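You operate a simulated robot arm through the tools that you are given. There is no shell and no other tool.

You run a simulated robot arm. Do the job below in one go: nothing can be reset, and whatever is moved stays where it is left.

JOB
Put things in order on the desk top. At the end: the striped pink cartridge stands where the yellow drive (marked "BANK") stood; the grey meter stands on top of the blue pad; the white small lamp stands where the grey meter stood; the yellow drive stands where the white small lamp stood; whatever was shut is shut again. Leave all else as you found it, and nothing knocked over.

The check looks at the end state, three seconds after you hand in, the way a careful person would. Anything else that was tipped, shoved, dropped, spilled or broken makes it a failure.

ROBOT AND FRAMES
A 7-joint arm with a two-finger parallel gripper, fixed in place. Base frame: the origin is at the foot of the arm, x ahead of it, y to its left, z up; the work surface is at about z = 0. Readings come in m, degrees, newtons and seconds.
With the tool pointing down near the work surface it reaches from about 0.24 to 0.62 m from the base axis. Its first joint turns from -66.0 to 66.0 degrees. Payload 2.6 kg.
The TCP is the grasp point between the finger pads, 0.03 m short of the fingertips. In the tool frame z runs along the fingers and y along their closing line. Largest opening 0.094 m; finger width 0.028, thickness 0.01; the body of the gripper, 0.05 by 0.096 m, starts 0.055 m behind the TCP.
Orientation is told as [roll, pitch, yaw] about the base's x, y, z axes, in that order, counted from this pose: with the fingers straight down and closing along the base's y, the tool's x points along the base's -x, its y along +y and its z along -z.

CONTROLS
- The arm moves only by the tool drive_tool. Its argument "series" is a list of rows, each a list of 7 numbers: the turn, a rotation vector about the tool's x, y, z in degrees, then the shift along the tool's x, y, z in m, then the opening in per cent of the stroke, from 0 (shut) to 100 (fully open). In form: [[wx, wy, wz, x, y, z, fingers], ...]. A call has 1 to 20 rows; each row shifts and turns the commanded pose from where the row before left it, along the tool's axes as they then stand. Rows are played at 5 a second. More than 0.05 m and 8.6 degrees between two rows, or a gripper value outside its range, and nothing of the call is played. Where a pose cannot be reached the arm comes as near as it can. A force on the tool above 40 N (or 10 N above the force at the start of the call, whichever is more), or a blocked arm, ends the call early, and 0.2 s more pass. Each finger travels about 0.072 m/s and halts on what it meets, pressing with about 39 N; the grip force reading is that of the motor and also rises with nothing between the fingers. The clock runs only during rows and for 0.2 s after the last one: add rows that do not move to give the fingers time. It gives the time, the measured TCP pose, the force on the tool (base axes), the opening and the grip force at its end, in the units of the frame above (readings bear some noise), with the torque about the TCP (base axes, N m) and any sound that the robot's microphone picked up, and new pictures: "pictures" is both (left out), scene, wrist or none.
- Cameras (640 x 400 px; columns grow to the right, rows downward): "scene" is fixed at [0.0223, 0.4208, 0.565]; the picture's right is [-0.88, -0.48, 0.00], its down [-0.27, 0.49, -0.83] and it looks along [0.40, -0.73, -0.55] (base axes); focal length 290 px, centre (320, 200). "wrist" rides on the gripper at [0.076, 0.014, -0.103] in the tool frame; the picture's right is [-0.18, 0.98, 0.00], its down [-0.75, -0.14, -0.64] and it looks along [-0.63, -0.12, 0.77] (tool axes); focal length 243 px, centre (320, 200). There is no depth. A picture from a camera that has moved, and an enlarged one, comes with that camera's place and axes in the base frame and with its lens.
- inspect(camera, box): a new picture of the part [left, top, right, bottom] of that camera's present view, enlarged. No time passes.
- finish_job(): hands the job in; it is judged then, once.

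Places have to be worked out from the pictures, the camera data and where the tool is seen. Open the gripper and draw the arm clear of the work before you hand the job in, unless the task says otherwise.

The tools are called after ">>>" as name(argument=value, ...) on one line, values as JSON. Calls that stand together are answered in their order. drive_tool: Moves the arm, as the interface text tells. Its arguments: {"type":"object","properties":{"series":{"type":"array"},"pictures":{"type":"string","enum":["both","scene","wrist","none"]}},"required":["series"]} The other tools are called the same way: inspect (camera, box) takes an enlarged picture of a part of a camera's view; finish_job () hands the job in.

At the start:

```text
time: 0.0
position: [0.3283, -0.0131, 0.2996]
tool_rot: [0.0, -0.1, 0.1]
force: [-0.2, 0.0, -0.1]
ft_torque: [0.0, -0.02, 0.03]
opening: 0.0939
grip_force: 0.0
```

scene: 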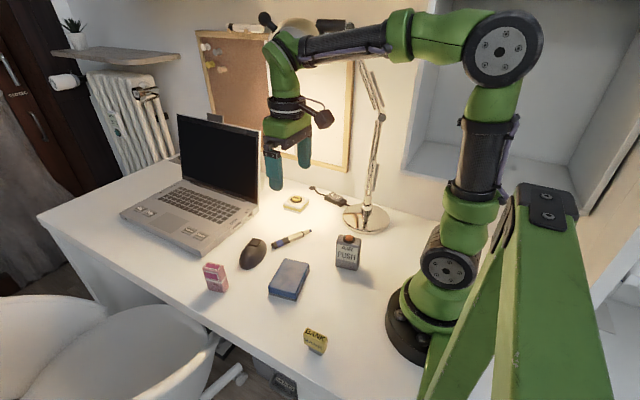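
wrist: 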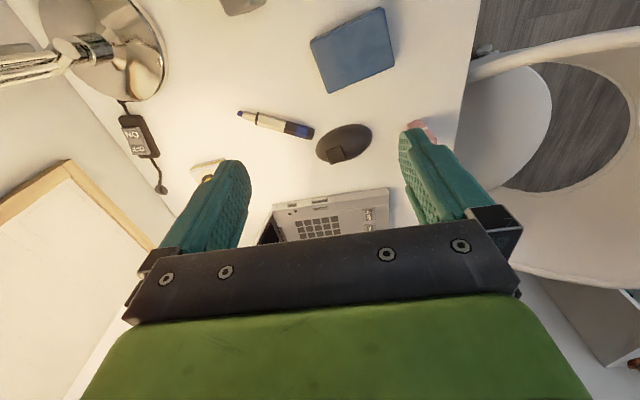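

I start by looking closely at the objects in the scene camera and the wrist camera, before any movement.

>>> inspect(camera="scene", box=[260, 170, 420, 270])

>>> inspect(camera="scene", box=[190, 230, 350, 330])

>>> inspect(camera="scene", box=[260, 300, 420, 400])

>>> inspect(camera="wrist", box=[100, 0, 500, 250])

```text
4.00 times, centred on (340, 220) of scene
camera zoom: at [0.0223, 0.4208, 0.565], right [-0.88, -0.48, 0.0], down [-0.27, 0.49, -0.83], along [0.4, -0.73, -0.55], focal length 1160 px, centre (240, 120)
```

zoom: 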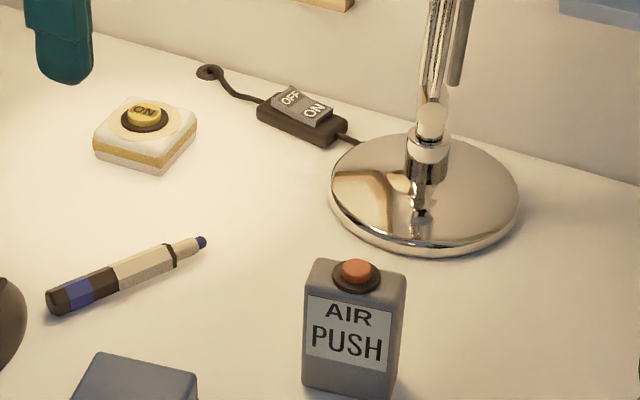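

```text
4.00 times, centred on (270, 280) of scene
camera zoom: at [0.0223, 0.4208, 0.565], right [-0.88, -0.48, 0.0], down [-0.27, 0.49, -0.83], along [0.4, -0.73, -0.55], focal length 1160 px, centre (520, -120)
```

zoom: 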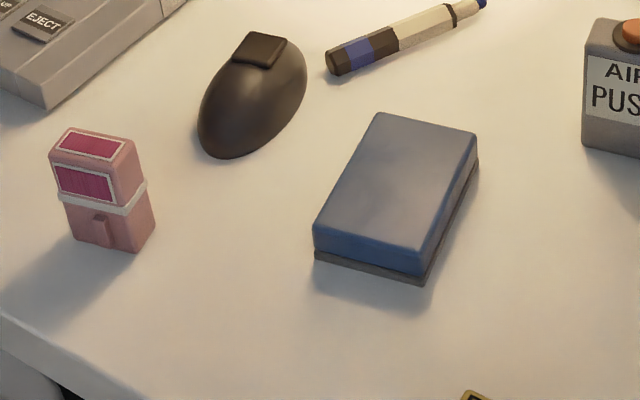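

```text
4.00 times, centred on (340, 350) of scene
camera zoom: at [0.0223, 0.4208, 0.565], right [-0.88, -0.48, 0.0], down [-0.27, 0.49, -0.83], along [0.4, -0.73, -0.55], focal length 1160 px, centre (240, -400)
```

zoom: 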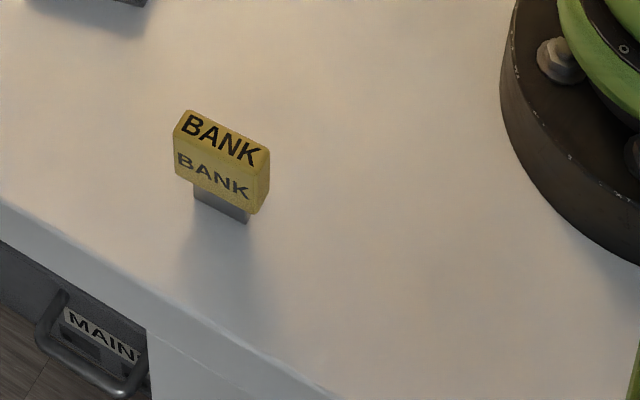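

```text
1.60 times, centred on (300, 125) of wrist
camera zoom: at [0.2527, 0.0015, 0.4007], right [0.18, 0.98, 0.0], down [0.75, -0.14, 0.64], along [0.63, -0.12, -0.77], focal length 388 px, centre (352, 320)
```

zoom: 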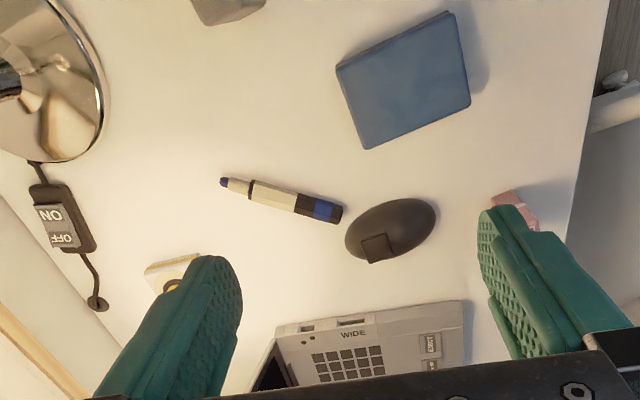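

The scene camera shows the grey meter at roughly (0.22,-0.09), the pad at (0.32,0.04), the white lamp at (0.48,-0.25), the drive at (0.18,0.15) and the cartridge at (0.46,0.13). I zoom in further on each to get their outlines, and on the desk lamp's upper arm as an obstacle.

>>> inspect(camera="scene", box=[316, 225, 380, 265])

>>> inspect(camera="scene", box=[316, 245, 380, 285])

>>> inspect(camera="scene", box=[284, 320, 348, 360])

>>> inspect(camera="scene", box=[184, 258, 248, 298])

>>> inspect(camera="scene", box=[264, 184, 328, 224])

>>> inspect(camera="scene", box=[220, 0, 420, 125])

```text
10.00 times, centred on (348, 245) of scene
camera zoom: at [0.0223, 0.4208, 0.565], right [-0.88, -0.48, 0.0], down [-0.27, 0.49, -0.83], along [0.4, -0.73, -0.55], focal length 2901 px, centre (40, -250)
```

zoom: 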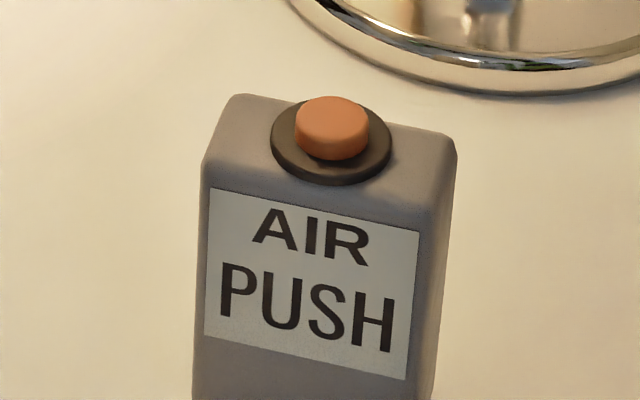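

```text
10.00 times, centred on (348, 265) of scene
camera zoom: at [0.0223, 0.4208, 0.565], right [-0.88, -0.48, 0.0], down [-0.27, 0.49, -0.83], along [0.4, -0.73, -0.55], focal length 2901 px, centre (40, -450)
```

zoom: 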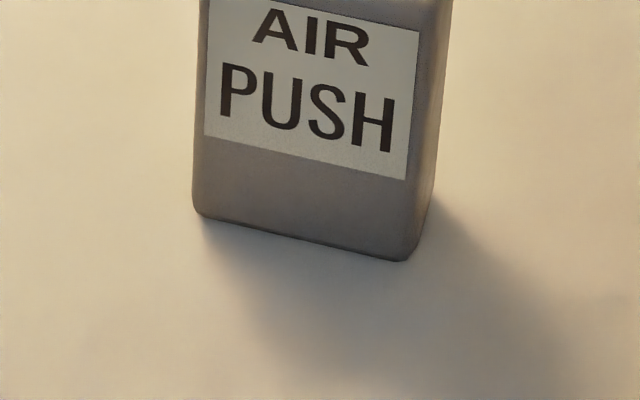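

```text
10.00 times, centred on (316, 340) of scene
camera zoom: at [0.0223, 0.4208, 0.565], right [-0.88, -0.48, 0.0], down [-0.27, 0.49, -0.83], along [0.4, -0.73, -0.55], focal length 2901 px, centre (360, -1200)
```

zoom: 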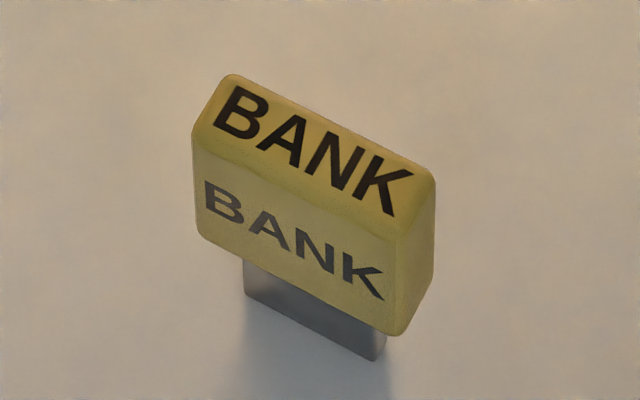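

```text
10.00 times, centred on (216, 278) of scene
camera zoom: at [0.0223, 0.4208, 0.565], right [-0.88, -0.48, 0.0], down [-0.27, 0.49, -0.83], along [0.4, -0.73, -0.55], focal length 2901 px, centre (1360, -580)
```

zoom: 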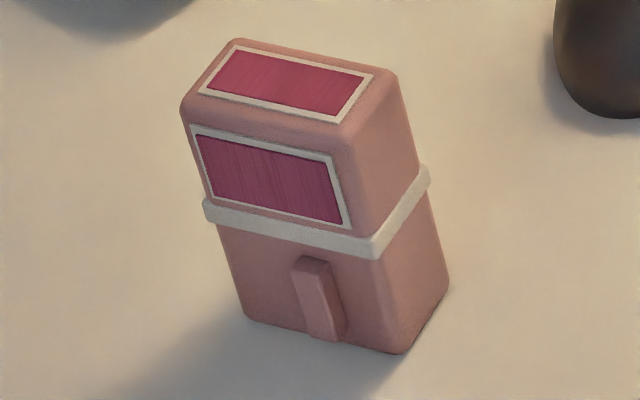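

```text
10.00 times, centred on (296, 204) of scene
camera zoom: at [0.0223, 0.4208, 0.565], right [-0.88, -0.48, 0.0], down [-0.27, 0.49, -0.83], along [0.4, -0.73, -0.55], focal length 2901 px, centre (560, 160)
```

zoom: 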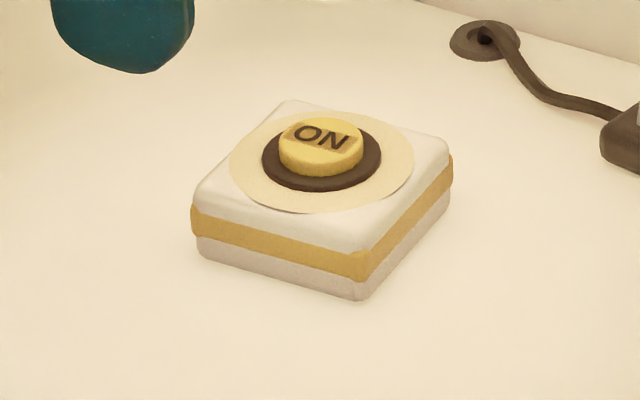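

```text
3.20 times, centred on (320, 62) of scene
camera zoom: at [0.0223, 0.4208, 0.565], right [-0.88, -0.48, 0.0], down [-0.27, 0.49, -0.83], along [0.4, -0.73, -0.55], focal length 928 px, centre (320, 640)
```

zoom: 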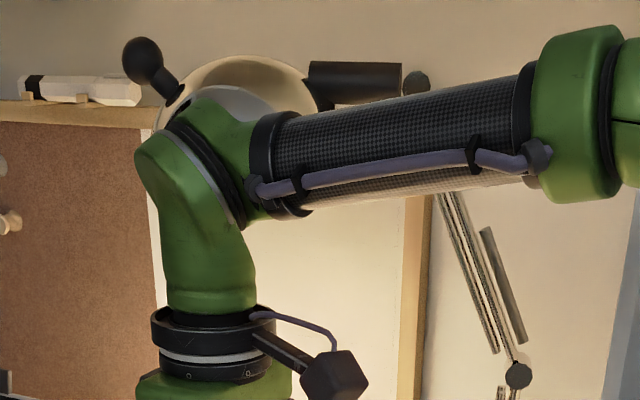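

Sizes so far are roughly: meter 0.057×0.03×0.085, lamp 0.062 square, drive 0.044×0.016×0.057, cartridge 0.042×0.022×0.073. The desk lamp's head hangs high over the small lamp, so I'll keep low there; I also look at the green frame, then move the wrist camera over toward the meter at a safe height.

>>> inspect(camera="scene", box=[380, 160, 640, 400])

>>> drive_tool(series=[[0, 0, 0, 0.0221, -0.0185, 0.0, 100], [0, 0, 0, 0.0221, -0.0185, 0.02, 100], [0, 0, 0, 0.0221, -0.0185, 0.03, 100], [0, 0, 0, 0.0221, -0.0185, 0.03, 100], [0, 0, 0, 0, 0, 0, 100]], pictures="both")

```text
1.67 times, centred on (510, 280) of scene
camera zoom: at [0.0223, 0.4208, 0.565], right [-0.88, -0.48, 0.0], down [-0.27, 0.49, -0.83], along [0.4, -0.73, -0.55], focal length 484 px, centre (3, 67)
```

zoom: 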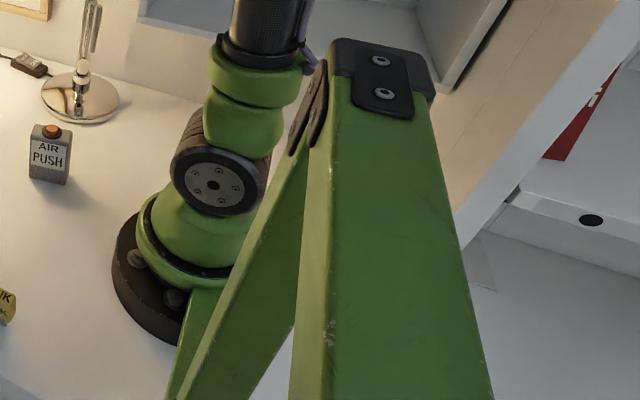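

```text
time: 1.2
position: [0.2411, -0.0892, 0.2171]
tool_rot: [0.0, 0.1, -0.2]
force: [0.3, -0.3, -0.1]
ft_torque: [0.0, -0.02, 0.01]
opening: 0.0937
grip_force: 0.0
camera wrist: at [0.1644, -0.075, 0.3199], right [0.19, 0.98, 0.0], down [0.75, -0.14, 0.64], along [0.63, -0.12, -0.77], focal length 243 px, centre (320, 200)
```

scene: 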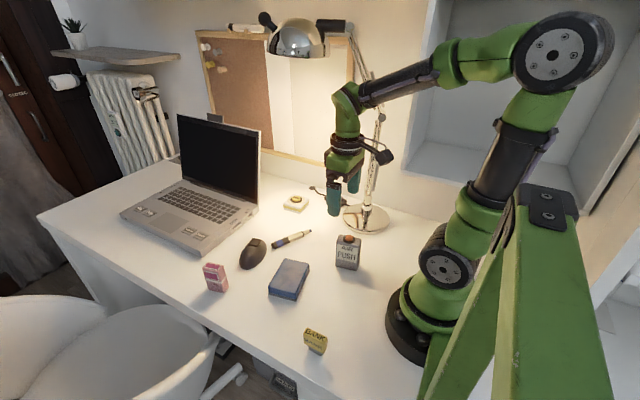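
wrist: 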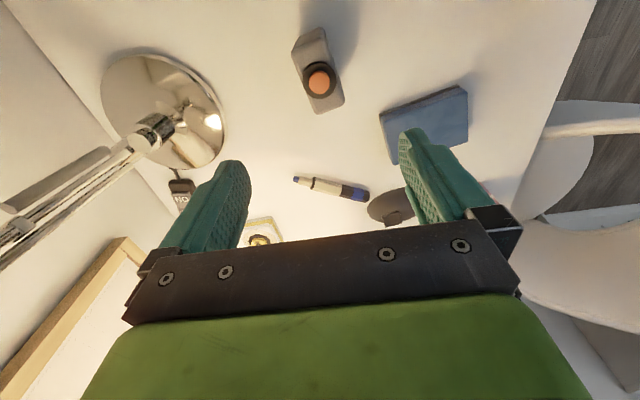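

The arm follows commands accurately, and the wrist camera now sees the meter from above. I zoom in to fix its outline and yaw, and the pad's.

>>> inspect(camera="wrist", box=[256, 10, 384, 90])

>>> inspect(camera="wrist", box=[256, 50, 384, 130])

>>> inspect(camera="wrist", box=[360, 70, 488, 150])

```text
5.00 times, centred on (320, 50) of wrist
camera zoom: at [0.1644, -0.075, 0.3199], right [0.19, 0.98, 0.0], down [0.75, -0.14, 0.64], along [0.63, -0.12, -0.77], focal length 1213 px, centre (320, 950)
```

zoom: 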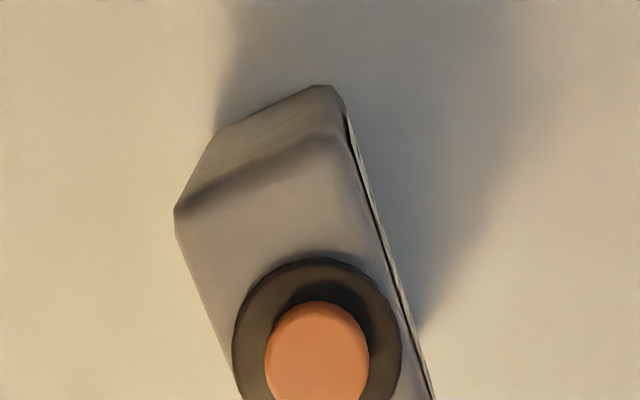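

```text
5.00 times, centred on (320, 90) of wrist
camera zoom: at [0.1644, -0.075, 0.3199], right [0.19, 0.98, 0.0], down [0.75, -0.14, 0.64], along [0.63, -0.12, -0.77], focal length 1213 px, centre (320, 750)
```

zoom: 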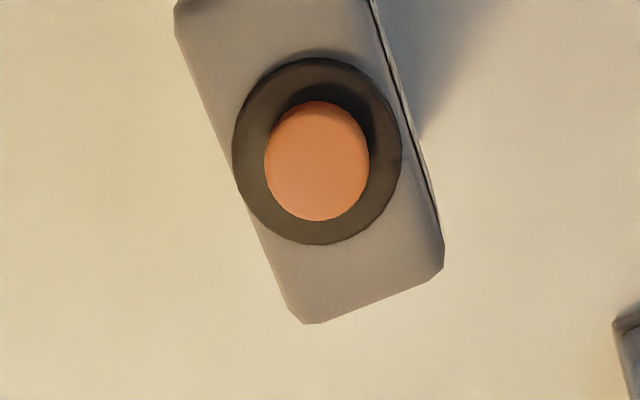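

```text
5.00 times, centred on (424, 110) of wrist
camera zoom: at [0.1644, -0.075, 0.3199], right [0.19, 0.98, 0.0], down [0.75, -0.14, 0.64], along [0.63, -0.12, -0.77], focal length 1213 px, centre (-200, 650)
```

zoom: 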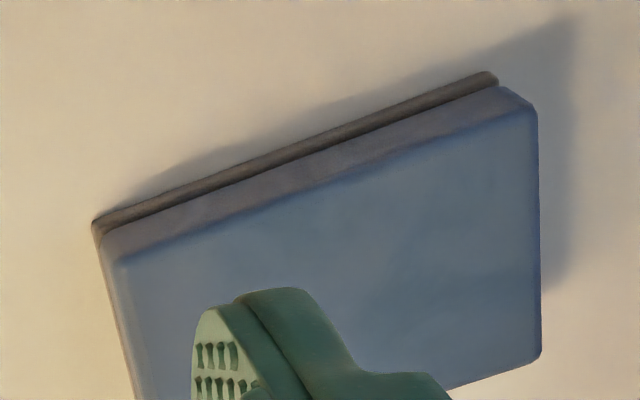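

Both cameras agree: meter centre (0.220,-0.085), yaw about +10°, thickness 0.030, width 0.057, top about 0.085 with the button up to 0.095. I go to a hover above it and turn the tool to yaw +10°.

>>> drive_tool(series=[[0, 0, 0, 0.0105, 0.0019, 0.02, 100], [0, 0, 0, 0.0106, 0.0019, 0.02, 100], [0, 0, -5, 0, 0, 0, 100], [0, 0, -5, 0, 0, 0, 100], [0, 0, 0, 0, 0, 0, 100]], pictures="both")

```text
time: 2.4
position: [0.2196, -0.0846, 0.1789]
tool_rot: [0.1, 0.0, 9.9]
force: [0.4, -0.4, 0.2]
ft_torque: [-0.03, 0.01, 0.02]
opening: 0.094
grip_force: 0.0
camera wrist: at [0.1418, -0.0833, 0.2803], right [0.01, 1.0, 0.0], down [0.77, -0.01, 0.64], along [0.64, -0.01, -0.77], focal length 243 px, centre (320, 200)
```

scene: 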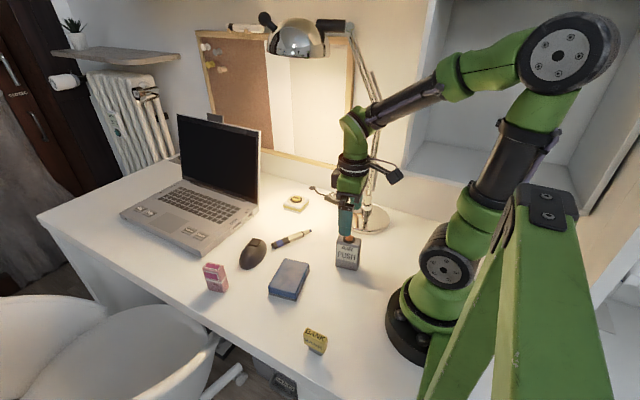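
wrist: 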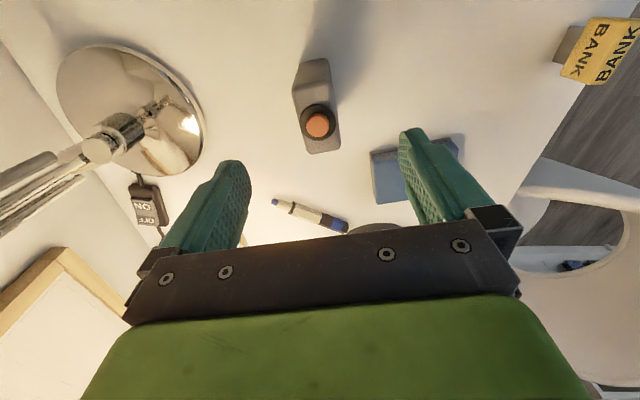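

The hover is right: the button centre appears at (319,122), just where the point beneath the TCP should project. I descend straight to TCP z≈0.058, which keeps the gripper body about 1.5 cm above the button.

>>> drive_tool(series=[[0, 0, 0, 0, -0.0004, 0.02, 100], [0, 0, 0, 0, -0.0004, 0.02, 100], [0, 0, 0, 0, 0, 0.02, 100], [0, 0, 0, 0, 0, 0.02, 100], [0, 0, 0, 0, 0, 0.015, 100], [0, 0, 0, 0, 0, 0.015, 100], [0, 0, 0, 0, 0, 0.011, 100], [0, 0, 0, 0, 0, 0, 100]], pictures="both")

```text
time: 4.2
position: [0.2204, -0.0838, 0.0561]
tool_rot: [0.0, 0.0, 9.9]
force: [0.6, 0.4, 1.4]
ft_torque: [0.0, 0.02, -0.03]
opening: 0.0941
grip_force: 0.1
camera wrist: at [0.1423, -0.0829, 0.1588], right [0.01, 1.0, 0.0], down [0.77, -0.01, 0.64], along [0.64, -0.01, -0.77], focal length 243 px, centre (320, 200)
```

scene: 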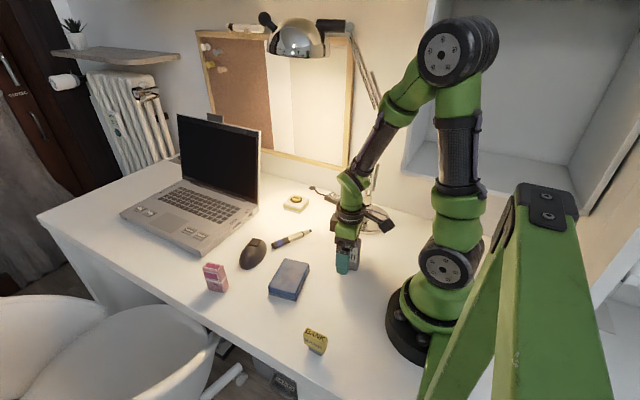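
wrist: 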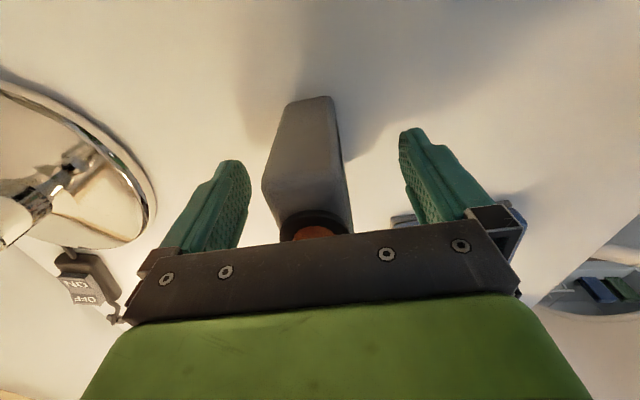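

The meter is between the fingers; it sits about 1.5 mm to the -y side of the tool's middle. I nudge over and close on it, giving the fingers time.

>>> drive_tool(series=[[0, 0, 0, 0, -0.0015, 0, 100], [0, 0, 0, 0, 0, 0, 60], [0, 0, 0, 0, 0, 0, 40], [0, 0, 0, 0, 0, 0, 25], [0, 0, 0, 0, 0, 0, 10], [0, 0, 0, 0, 0, 0, 0], [0, 0, 0, 0, 0, 0, 0]], pictures="both")

```text
time: 5.8
position: [0.2208, -0.0847, 0.057]
tool_rot: [0.0, 0.0, 10.0]
force: [0.8, 0.0, 0.9]
ft_torque: [0.0, 0.03, 0.0]
opening: 0.0359
grip_force: 39.2
camera wrist: at [0.1428, -0.0839, 0.1592], right [0.01, 1.0, 0.0], down [0.77, -0.01, 0.64], along [0.64, -0.01, -0.77], focal length 243 px, centre (320, 200)
```

scene: 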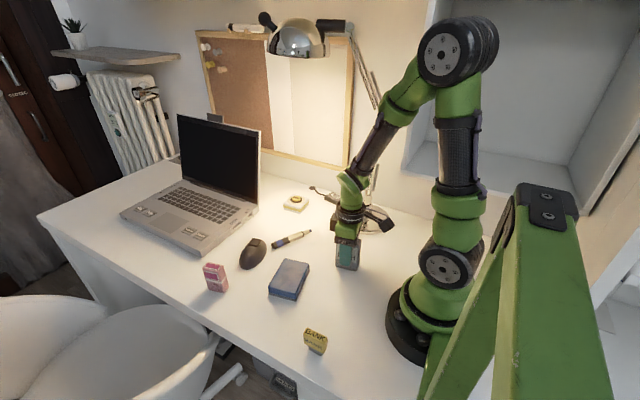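
wrist: 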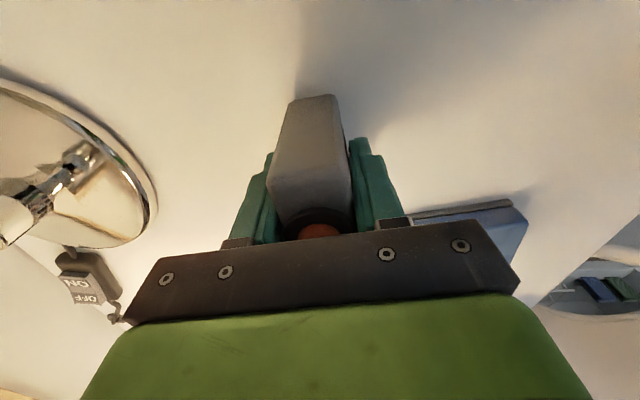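

The grip holds at 0.036 m and the meter has hardly moved. Before moving on I look at the pad more closely for its height and centre.

>>> inspect(camera="scene", box=[257, 252, 321, 292])

>>> inspect(camera="scene", box=[257, 265, 321, 305])

>>> drive_tool(series=[[0, 0, 0, 0, 0, -0.01, 0], [0, 0, 0, 0, 0, -0.02, 0], [0, 0, 0, 0, 0, -0.03, 0], [0, 0, 0, 0, 0, -0.03, 0], [0, 0, 0, 0, 0, -0.02, 0], [0, 0, 0, 0, 0, 0, 0]], pictures="both")

```text
10.00 times, centred on (289, 272) of scene
camera zoom: at [0.0223, 0.4208, 0.565], right [-0.88, -0.48, 0.0], down [-0.27, 0.49, -0.83], along [0.4, -0.73, -0.55], focal length 2901 px, centre (630, -520)
```

zoom: 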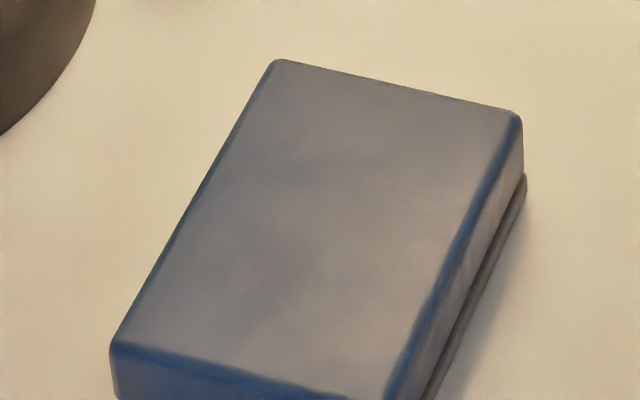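

```text
10.00 times, centred on (289, 285) of scene
camera zoom: at [0.0223, 0.4208, 0.565], right [-0.88, -0.48, 0.0], down [-0.27, 0.49, -0.83], along [0.4, -0.73, -0.55], focal length 2901 px, centre (630, -650)
```

zoom: 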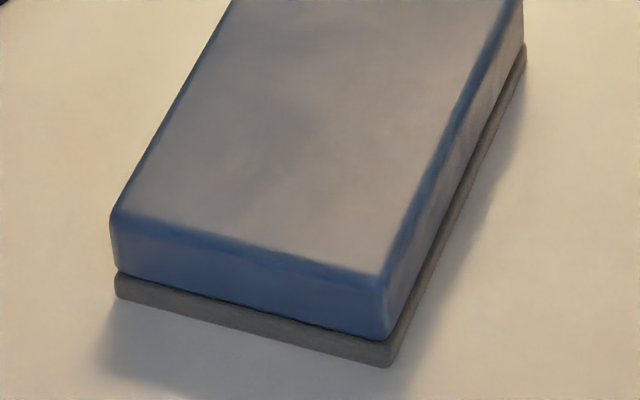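

```text
time: 7.2
position: [0.2198, -0.0856, 0.1674]
tool_rot: [0.1, -0.1, 10.0]
force: [-0.2, 0.1, -2.0]
ft_torque: [-0.01, 0.01, 0.0]
opening: 0.0357
grip_force: 38.5
camera wrist: at [0.1427, -0.0854, 0.269], right [0.01, 1.0, 0.0], down [0.77, -0.01, 0.64], along [0.64, -0.01, -0.77], focal length 243 px, centre (320, 200)
```

scene: 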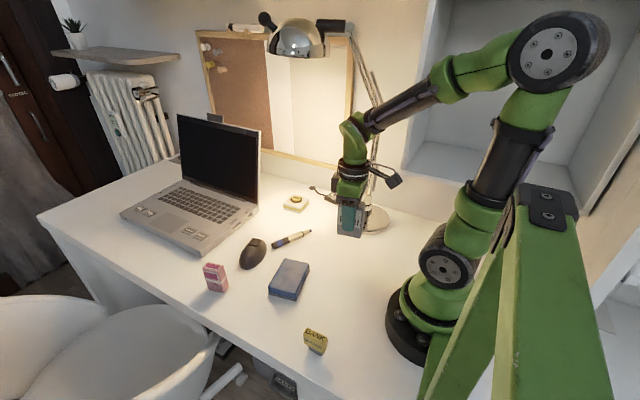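
wrist: 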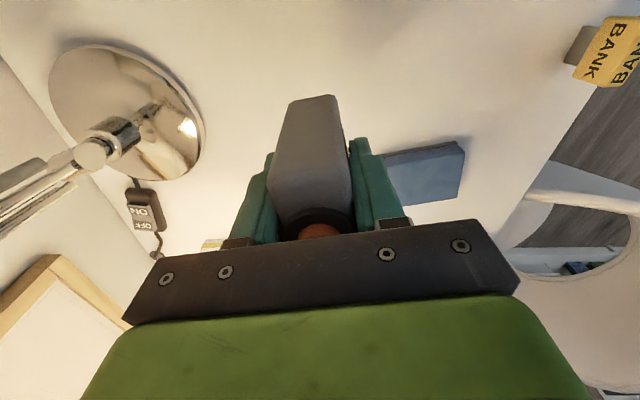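

The meter is lifted cleanly (about 2 N load). I find the pad at centre (0.319,0.033), yaw about 12°, size 0.069×0.098, top at about 0.028; I carry the meter over it at this height and align the yaw.

>>> drive_tool(series=[[0, 0, 0, -0.0237, 0.0199, 0, 0], [0, 0, 0, -0.0237, 0.0199, 0, 0], [0, 0, 0, -0.0237, 0.0199, 0, 0], [0, 0, 0, -0.0237, 0.0199, 0, 0], [0, 0, 0, -0.0235, 0.0199, 0, 0], [0, 0, -1.8, 0, 0, 0, 0], [0, 0, 0, 0, 0, 0.02, 0], [0, 0, 0, 0, 0, 0.02, 0], [0, 0, 0, 0, 0, 0, 0]], pictures="both")

```text
time: 9.2
position: [0.3193, 0.0339, 0.1244]
tool_rot: [0.0, -0.1, 11.7]
force: [-0.9, 0.5, -0.8]
ft_torque: [-0.01, -0.01, 0.02]
opening: 0.0357
grip_force: 38.7
camera wrist: at [0.2418, 0.0337, 0.226], right [-0.02, 1.0, 0.0], down [0.77, 0.02, 0.64], along [0.64, 0.01, -0.77], focal length 243 px, centre (320, 200)
```

scene: 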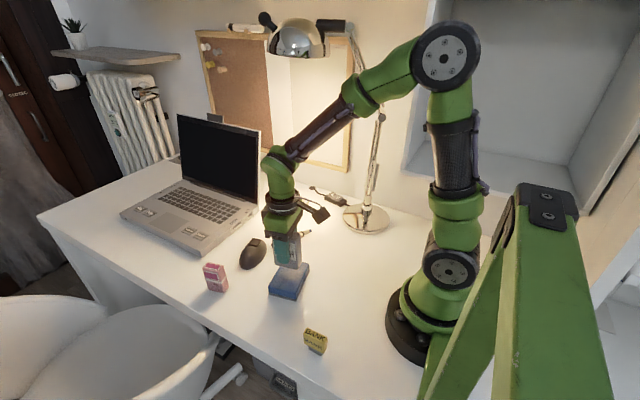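
wrist: 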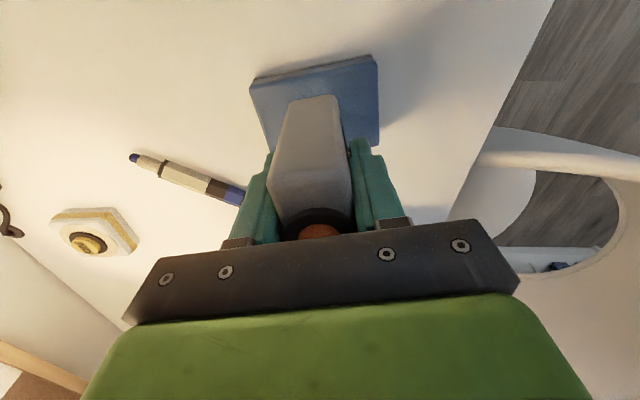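

The meter is centred above the pad (TCP 0.319,0.034; wrist view gives pad centre 0.321,0.034). I lower it to just above the pad's estimated top.

>>> drive_tool(series=[[0, 0, 0, -0.0007, 0, 0.012, 0], [0, 0, 0, 0, 0, 0.01, 0], [0, 0, 0, 0, 0, 0.008, 0], [0, 0, 0, 0, 0, 0.004, 0], [0, 0, 0, 0, 0, 0, 0]], pictures="both")

>>> inspect(camera="scene", box=[249, 240, 329, 310])

```text
time: 10.4
position: [0.3185, 0.0333, 0.0918]
tool_rot: [0.0, 0.0, 11.7]
force: [0.1, -0.2, -2.0]
ft_torque: [0.02, 0.0, 0.0]
opening: 0.0357
grip_force: 39.2
camera wrist: at [0.2414, 0.0319, 0.1945], right [-0.02, 1.0, 0.0], down [0.77, 0.02, 0.64], along [0.64, 0.01, -0.77], focal length 243 px, centre (320, 200)
```

scene: 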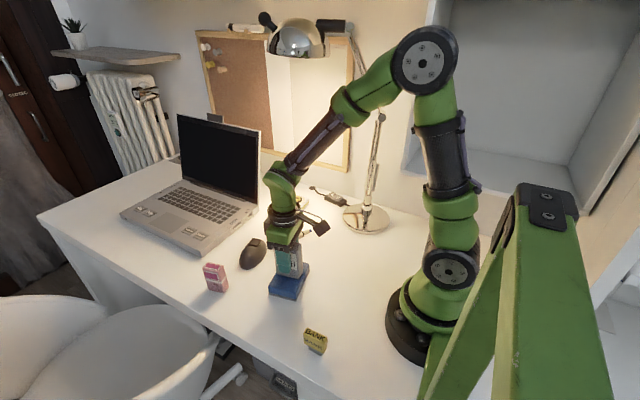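
wrist: 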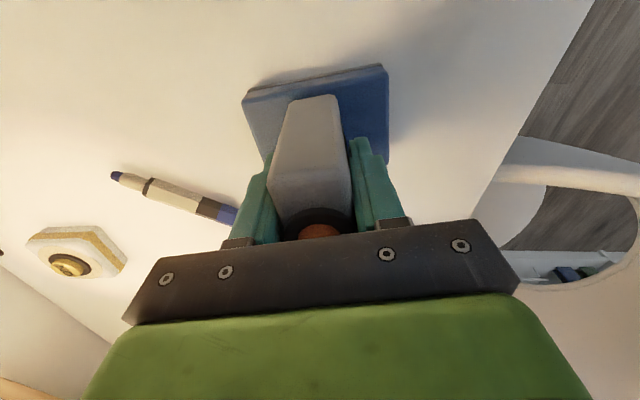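

```text
5.71 times, centred on (289, 275) of scene
camera zoom: at [0.0223, 0.4208, 0.565], right [-0.88, -0.48, 0.0], down [-0.27, 0.49, -0.83], along [0.4, -0.73, -0.55], focal length 1658 px, centre (497, -229)
```

zoom: 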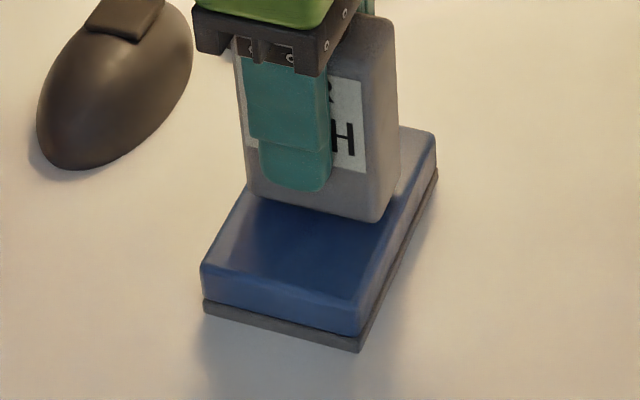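

The meter hovers a few mm over the pad, well inside its outline. I lower in small steps and watch the force.

>>> drive_tool(series=[[0, 0, 0, 0, 0, 0.002, 0], [0, 0, 0, 0, 0, 0.002, 0], [0, 0, 0, 0, 0, 0, 0]], pictures="none")

>>> inspect(camera="scene", box=[257, 262, 321, 302])

```text
time: 11.2
position: [0.3206, 0.0333, 0.0881]
tool_rot: [0.0, 0.0, 11.7]
force: [-0.1, -0.3, -1.3]
ft_torque: [0.01, -0.02, 0.01]
opening: 0.0359
grip_force: 39.2
```

```text
10.00 times, centred on (289, 282) of scene
camera zoom: at [0.0223, 0.4208, 0.565], right [-0.88, -0.48, 0.0], down [-0.27, 0.49, -0.83], along [0.4, -0.73, -0.55], focal length 2901 px, centre (630, -620)
```

zoom: 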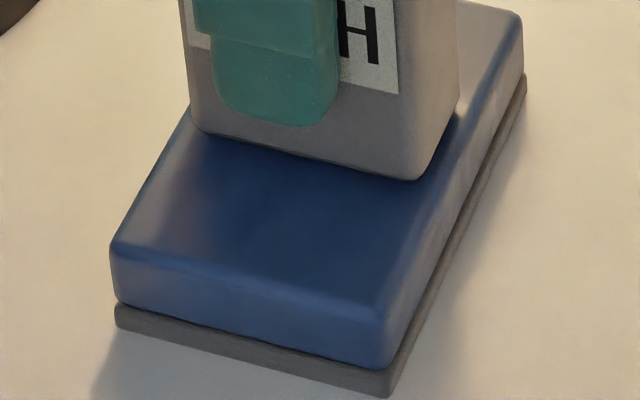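

Still about 2–3 mm of air by the look of it, and margins on both sides of the pad look balanced. I continue down by 1 mm steps.

>>> drive_tool(series=[[0, 0, 0, 0, 0, 0.001, 0], [0, 0, 0, 0, 0, 0.001, 0], [0, 0, 0, 0, 0, 0, 0]], pictures="none")

>>> inspect(camera="scene", box=[257, 262, 321, 302])

```text
time: 12.0
position: [0.321, 0.034, 0.087]
tool_rot: [0.0, 0.1, 11.7]
force: [-4.4, -0.8, 12.7]
ft_torque: [-0.07, 0.31, 0.02]
opening: 0.0357
grip_force: 38.8
```

```text
10.00 times, centred on (289, 282) of scene
camera zoom: at [0.0222, 0.4207, 0.565], right [-0.88, -0.48, 0.0], down [-0.27, 0.49, -0.83], along [0.4, -0.73, -0.55], focal length 2901 px, centre (630, -620)
```

zoom: 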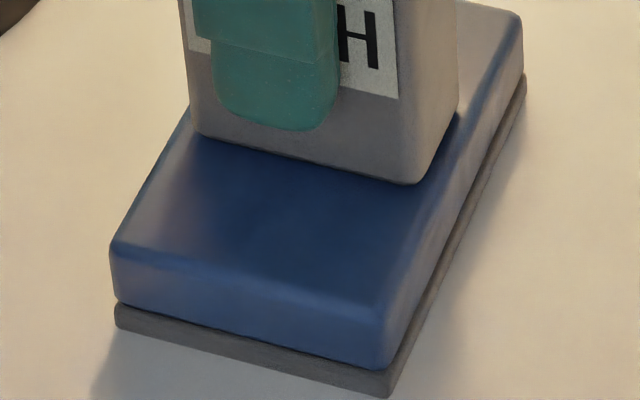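

Contact: the force jumped to 12.7 N upward, so the meter is sitting on the pad. I ease off by under 1 mm and then open the fingers.

>>> drive_tool(series=[[0, 0, 0, 0, 0, -0.0008, 0], [0, 0, 0, 0, 0, 0, 0], [0, 0, 0, 0, 0, 0, 30], [0, 0, 0, 0, 0, 0, 40], [0, 0, 0, 0, 0, 0, 44], [0, 0, 0, 0, 0, 0, 50], [0, 0, 0, 0, 0, 0, 60], [0, 0, 0, 0, 0, 0, 70], [0, 0, 0, 0, 0, 0, 70]], pictures="both")

>>> inspect(camera="scene", box=[249, 240, 329, 310])

```text
time: 14.0
position: [0.3198, 0.0343, 0.0881]
tool_rot: [0.1, 0.0, 11.8]
force: [-1.2, -0.1, -0.7]
ft_torque: [0.02, -0.01, -0.02]
opening: 0.0653
grip_force: 0.2
camera wrist: at [0.2418, 0.0321, 0.1894], right [-0.02, 1.0, 0.0], down [0.77, 0.02, 0.64], along [0.64, 0.01, -0.77], focal length 243 px, centre (320, 200)
```

scene: 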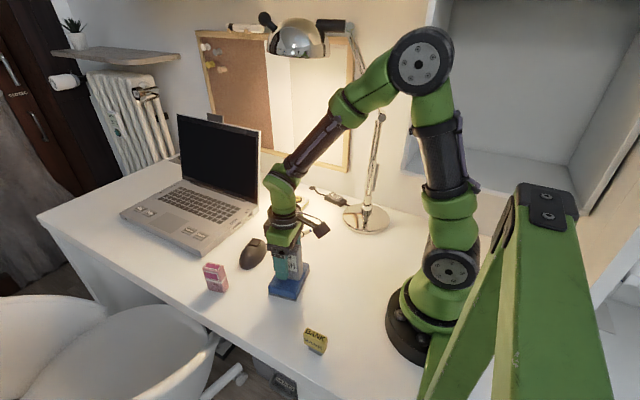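
wrist: 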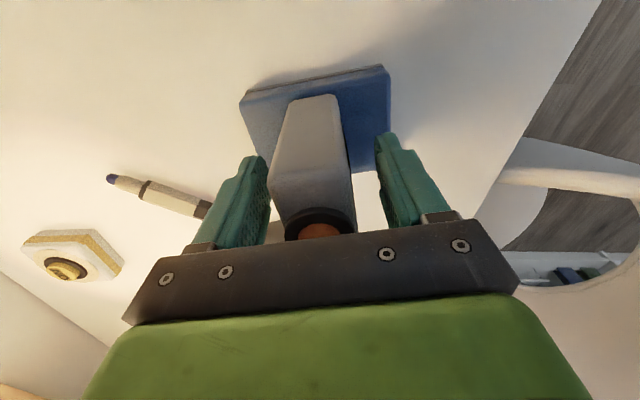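

```text
5.71 times, centred on (289, 275) of scene
camera zoom: at [0.0223, 0.4208, 0.565], right [-0.88, -0.48, 0.0], down [-0.27, 0.49, -0.83], along [0.4, -0.73, -0.55], focal length 1658 px, centre (497, -229)
```

zoom: 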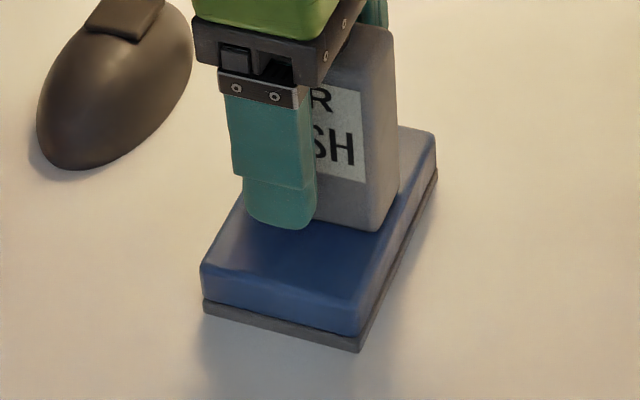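

The meter stands on the pad by itself, fingers free. I lift straight up, well above its button, then turn back to near-zero yaw and travel low toward the white lamp, staying under the desk lamp's head.

>>> drive_tool(series=[[0, 0, 0, 0, 0, -0.015, 70], [0, 0, 0, 0, 0, -0.03, 70], [0, 0, 0, 0, 0, -0.035, 100], [0, 0, 0, 0, 0, -0.03, 100], [0, 0, 5.1, 0, 0, 0, 100], [0, 0, 5.1, 0, 0, 0, 100], [0, 0, 0, 0, 0, 0, 100]], pictures="both")

```text
time: 15.6
position: [0.3193, 0.0334, 0.1983]
tool_rot: [0.0, 0.0, 1.5]
force: [-1.3, -0.1, 0.2]
ft_torque: [0.01, -0.01, 0.01]
opening: 0.0941
grip_force: 0.0
camera wrist: at [0.2423, 0.0455, 0.299], right [0.16, 0.99, 0.0], down [0.76, -0.12, 0.64], along [0.63, -0.1, -0.77], focal length 243 px, centre (320, 200)
```

scene: 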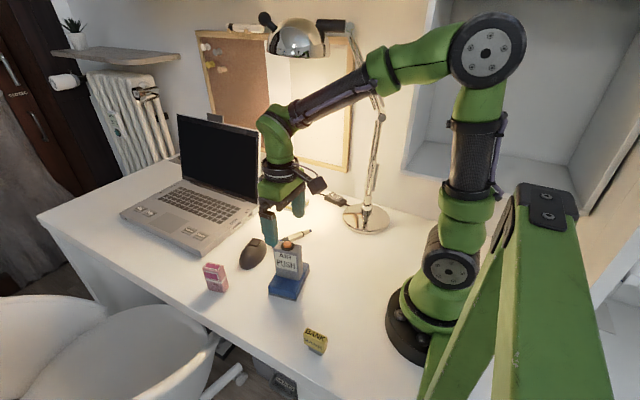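
wrist: 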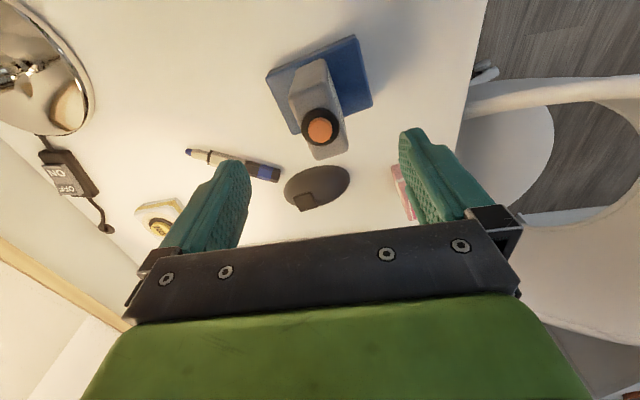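

The meter stands upright on the pad. Now I travel to a point short of the white lamp at about (0.44,-0.20), sinking to z≈0.13.

>>> drive_tool(series=[[0, 0, 0, -0.0163, -0.0338, 0.0, 100], [0, 0, 0, -0.0163, -0.0338, 0.01, 100], [0, 0, 0, -0.0163, -0.0338, 0.012, 100], [0, 0, 0, -0.0163, -0.0338, 0.012, 100], [0, 0, 0, -0.0163, -0.0338, 0.012, 100], [0, 0, 0, -0.0163, -0.0338, 0.012, 100], [0, 0, 0, -0.0163, -0.0338, 0.01, 100], [0, 0, 0, 0, 0, 0, 100]], pictures="both")

```text
time: 17.4
position: [0.4423, -0.1996, 0.1277]
tool_rot: [0.0, 0.0, 1.6]
force: [0.1, -1.0, 0.4]
ft_torque: [0.02, -0.01, 0.02]
opening: 0.0938
grip_force: 0.2
camera wrist: at [0.3657, -0.1867, 0.2301], right [0.16, 0.99, 0.0], down [0.76, -0.12, 0.64], along [0.63, -0.1, -0.77], focal length 243 px, centre (320, 200)
```

scene: 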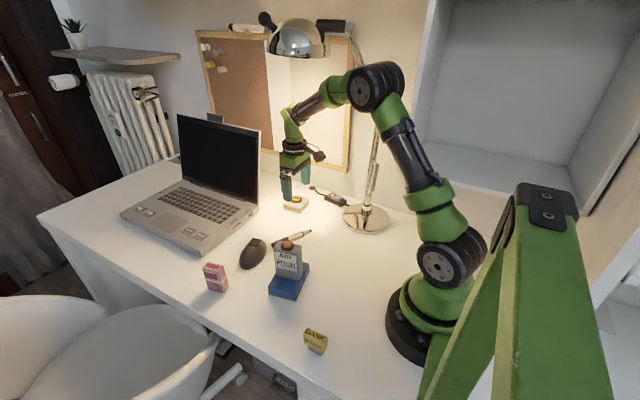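
wrist: 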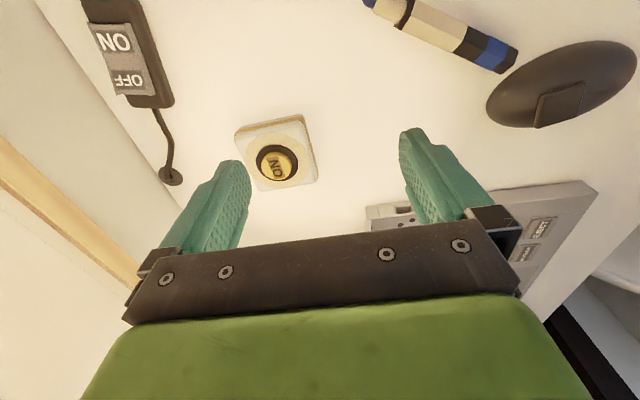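

>>> inspect(camera="wrist", box=[212, 100, 340, 200])

>>> inspect(camera="scene", box=[250, 10, 400, 240])

```text
4.00 times, centred on (276, 150) of wrist
camera zoom: at [0.3657, -0.1867, 0.2301], right [0.16, 0.99, 0.0], down [0.76, -0.12, 0.64], along [0.63, -0.1, -0.77], focal length 970 px, centre (496, 400)
```

zoom: 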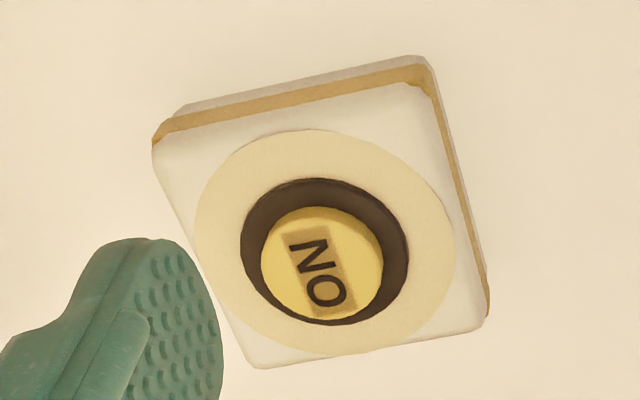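

```text
1.74 times, centred on (325, 125) of scene
camera zoom: at [0.0223, 0.4207, 0.565], right [-0.88, -0.48, 0.0], down [-0.27, 0.49, -0.83], along [0.4, -0.73, -0.55], focal length 504 px, centre (311, 330)
```

zoom: 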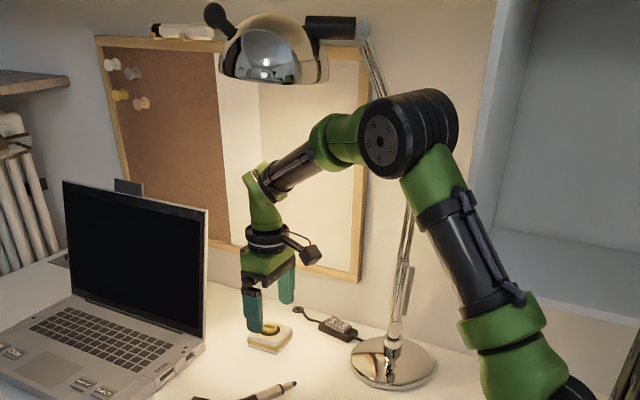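

Both cameras place the white lamp at (0.479,-0.247), yaw about 2°, and the arm is well below the desk lamp's head. I move over it and down to just above its button, then check.

>>> drive_tool(series=[[0, 0, 0, -0.0177, -0.0242, 0, 100], [0, 0, 0, -0.0177, -0.0242, 0, 100], [0, 0, 0, 0, 0, 0.025, 100], [0, 0, 0, 0, 0, 0.025, 100], [0, 0, 0, 0, 0, 0, 100]], pictures="both")

>>> inspect(camera="wrist", box=[220, 80, 420, 205])

```text
time: 18.6
position: [0.48, -0.2448, 0.0817]
tool_rot: [0.0, 0.0, 1.6]
force: [-0.9, -0.5, 0.3]
ft_torque: [0.06, -0.01, 0.01]
opening: 0.094
grip_force: 0.1
camera wrist: at [0.4028, -0.2322, 0.1838], right [0.16, 0.99, 0.0], down [0.76, -0.12, 0.64], along [0.63, -0.1, -0.77], focal length 243 px, centre (320, 200)
```

scene: 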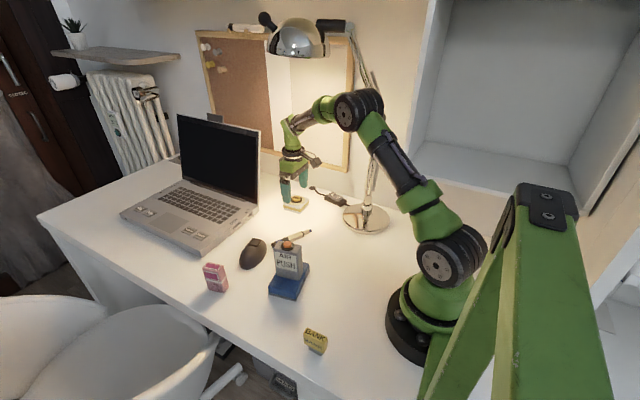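
wrist: 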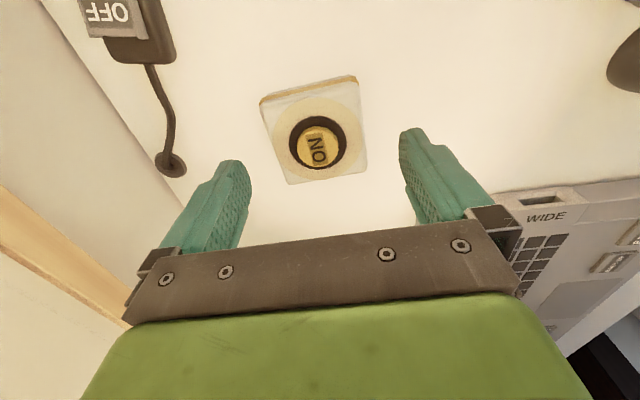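

```text
3.20 times, centred on (320, 142) of wrist
camera zoom: at [0.4028, -0.2322, 0.1838], right [0.16, 0.99, 0.0], down [0.76, -0.12, 0.64], along [0.63, -0.1, -0.77], focal length 776 px, centre (320, 384)
```

zoom: 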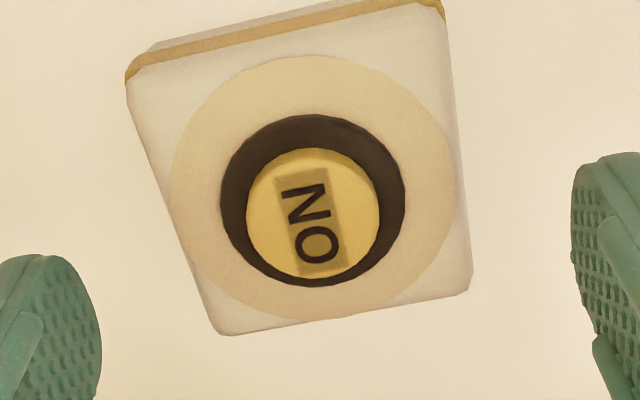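

The lamp's button centre is within about 1 mm of the tool axis. I shift slightly to -y and descend so the fingertips are about 7 mm above the desk.

>>> drive_tool(series=[[0, 0, 0, 0, -0.0012, 0.012, 100], [0, 0, 0, 0, 0, 0.012, 100], [0, 0, 0, 0, 0, 0.012, 100], [0, 0, 0, 0, 0, 0.008, 100], [0, 0, 0, 0, 0, 0, 100]], pictures="both")

```text
time: 19.8
position: [0.4767, -0.2483, 0.0371]
tool_rot: [0.0, 0.0, 1.5]
force: [0.1, -0.5, -0.6]
ft_torque: [0.0, -0.03, 0.01]
opening: 0.0937
grip_force: 0.1
camera wrist: at [0.4002, -0.2357, 0.1391], right [0.16, 0.99, 0.0], down [0.76, -0.12, 0.64], along [0.63, -0.1, -0.77], focal length 243 px, centre (320, 200)
```

scene: 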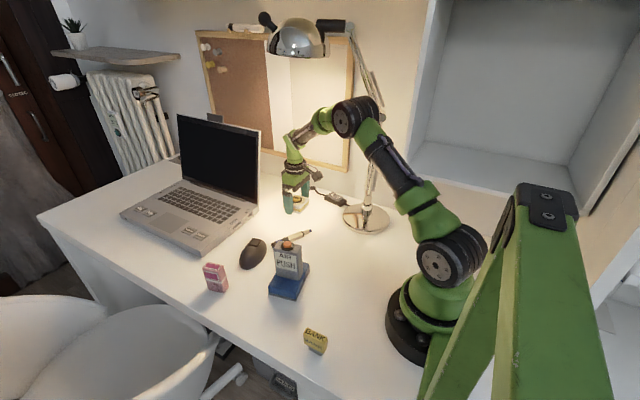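
wrist: 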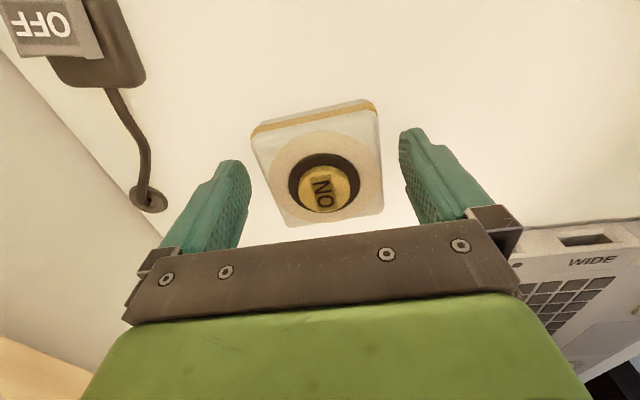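

I zoom on the wrist view to measure how the lamp sits relative to the tool axis before gripping.

>>> inspect(camera="wrist", box=[220, 90, 420, 230])

```text
2.86 times, centred on (320, 160) of wrist
camera zoom: at [0.4002, -0.2357, 0.1391], right [0.16, 0.99, 0.0], down [0.76, -0.12, 0.64], along [0.63, -0.1, -0.77], focal length 693 px, centre (320, 314)
```

zoom: 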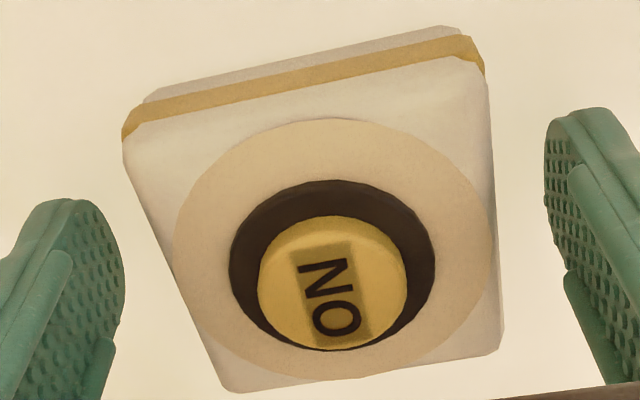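

The lamp's centre is about 4 mm ahead of the tool axis in x and centred in y. I shift 4 mm forward and close on it.

>>> drive_tool(series=[[0, 0, 0, -0.004, 0.0005, 0, 100], [0, 0, 0, 0, 0, 0, 80], [0, 0, 0, 0, 0, 0, 65], [0, 0, 0, 0, 0, 0, 50], [0, 0, 0, 0, 0, 0, 30], [0, 0, 0, 0, 0, 0, 0], [0, 0, 0, 0, 0, 0, 0]], pictures="both")

>>> inspect(camera="wrist", box=[220, 90, 420, 230])

```text
time: 21.4
position: [0.4824, -0.2473, 0.0374]
tool_rot: [0.0, -0.1, 1.6]
force: [0.5, 0.5, 2.5]
ft_torque: [0.0, 0.02, 0.0]
opening: 0.0652
grip_force: 39.2
camera wrist: at [0.4047, -0.2352, 0.1392], right [0.16, 0.99, 0.0], down [0.76, -0.12, 0.64], along [0.63, -0.1, -0.77], focal length 243 px, centre (320, 200)
```

scene: 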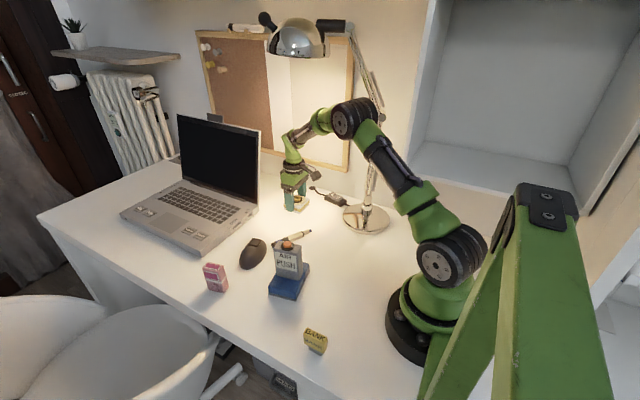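
wrist: 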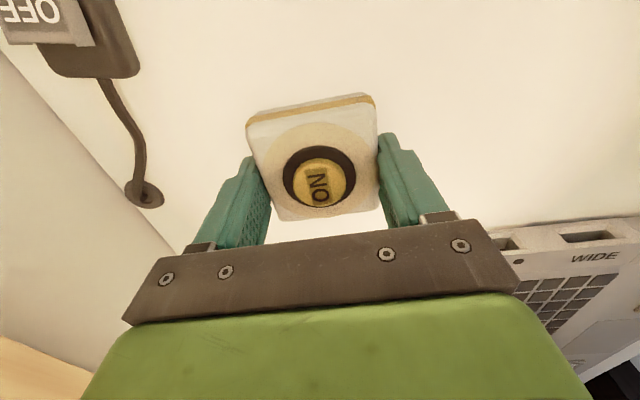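

```text
2.86 times, centred on (320, 160) of wrist
camera zoom: at [0.4047, -0.2352, 0.1392], right [0.16, 0.99, 0.0], down [0.76, -0.12, 0.64], along [0.63, -0.1, -0.77], focal length 693 px, centre (320, 314)
```

zoom: 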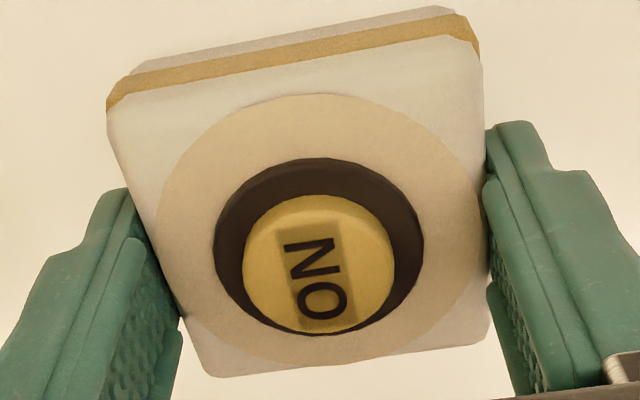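

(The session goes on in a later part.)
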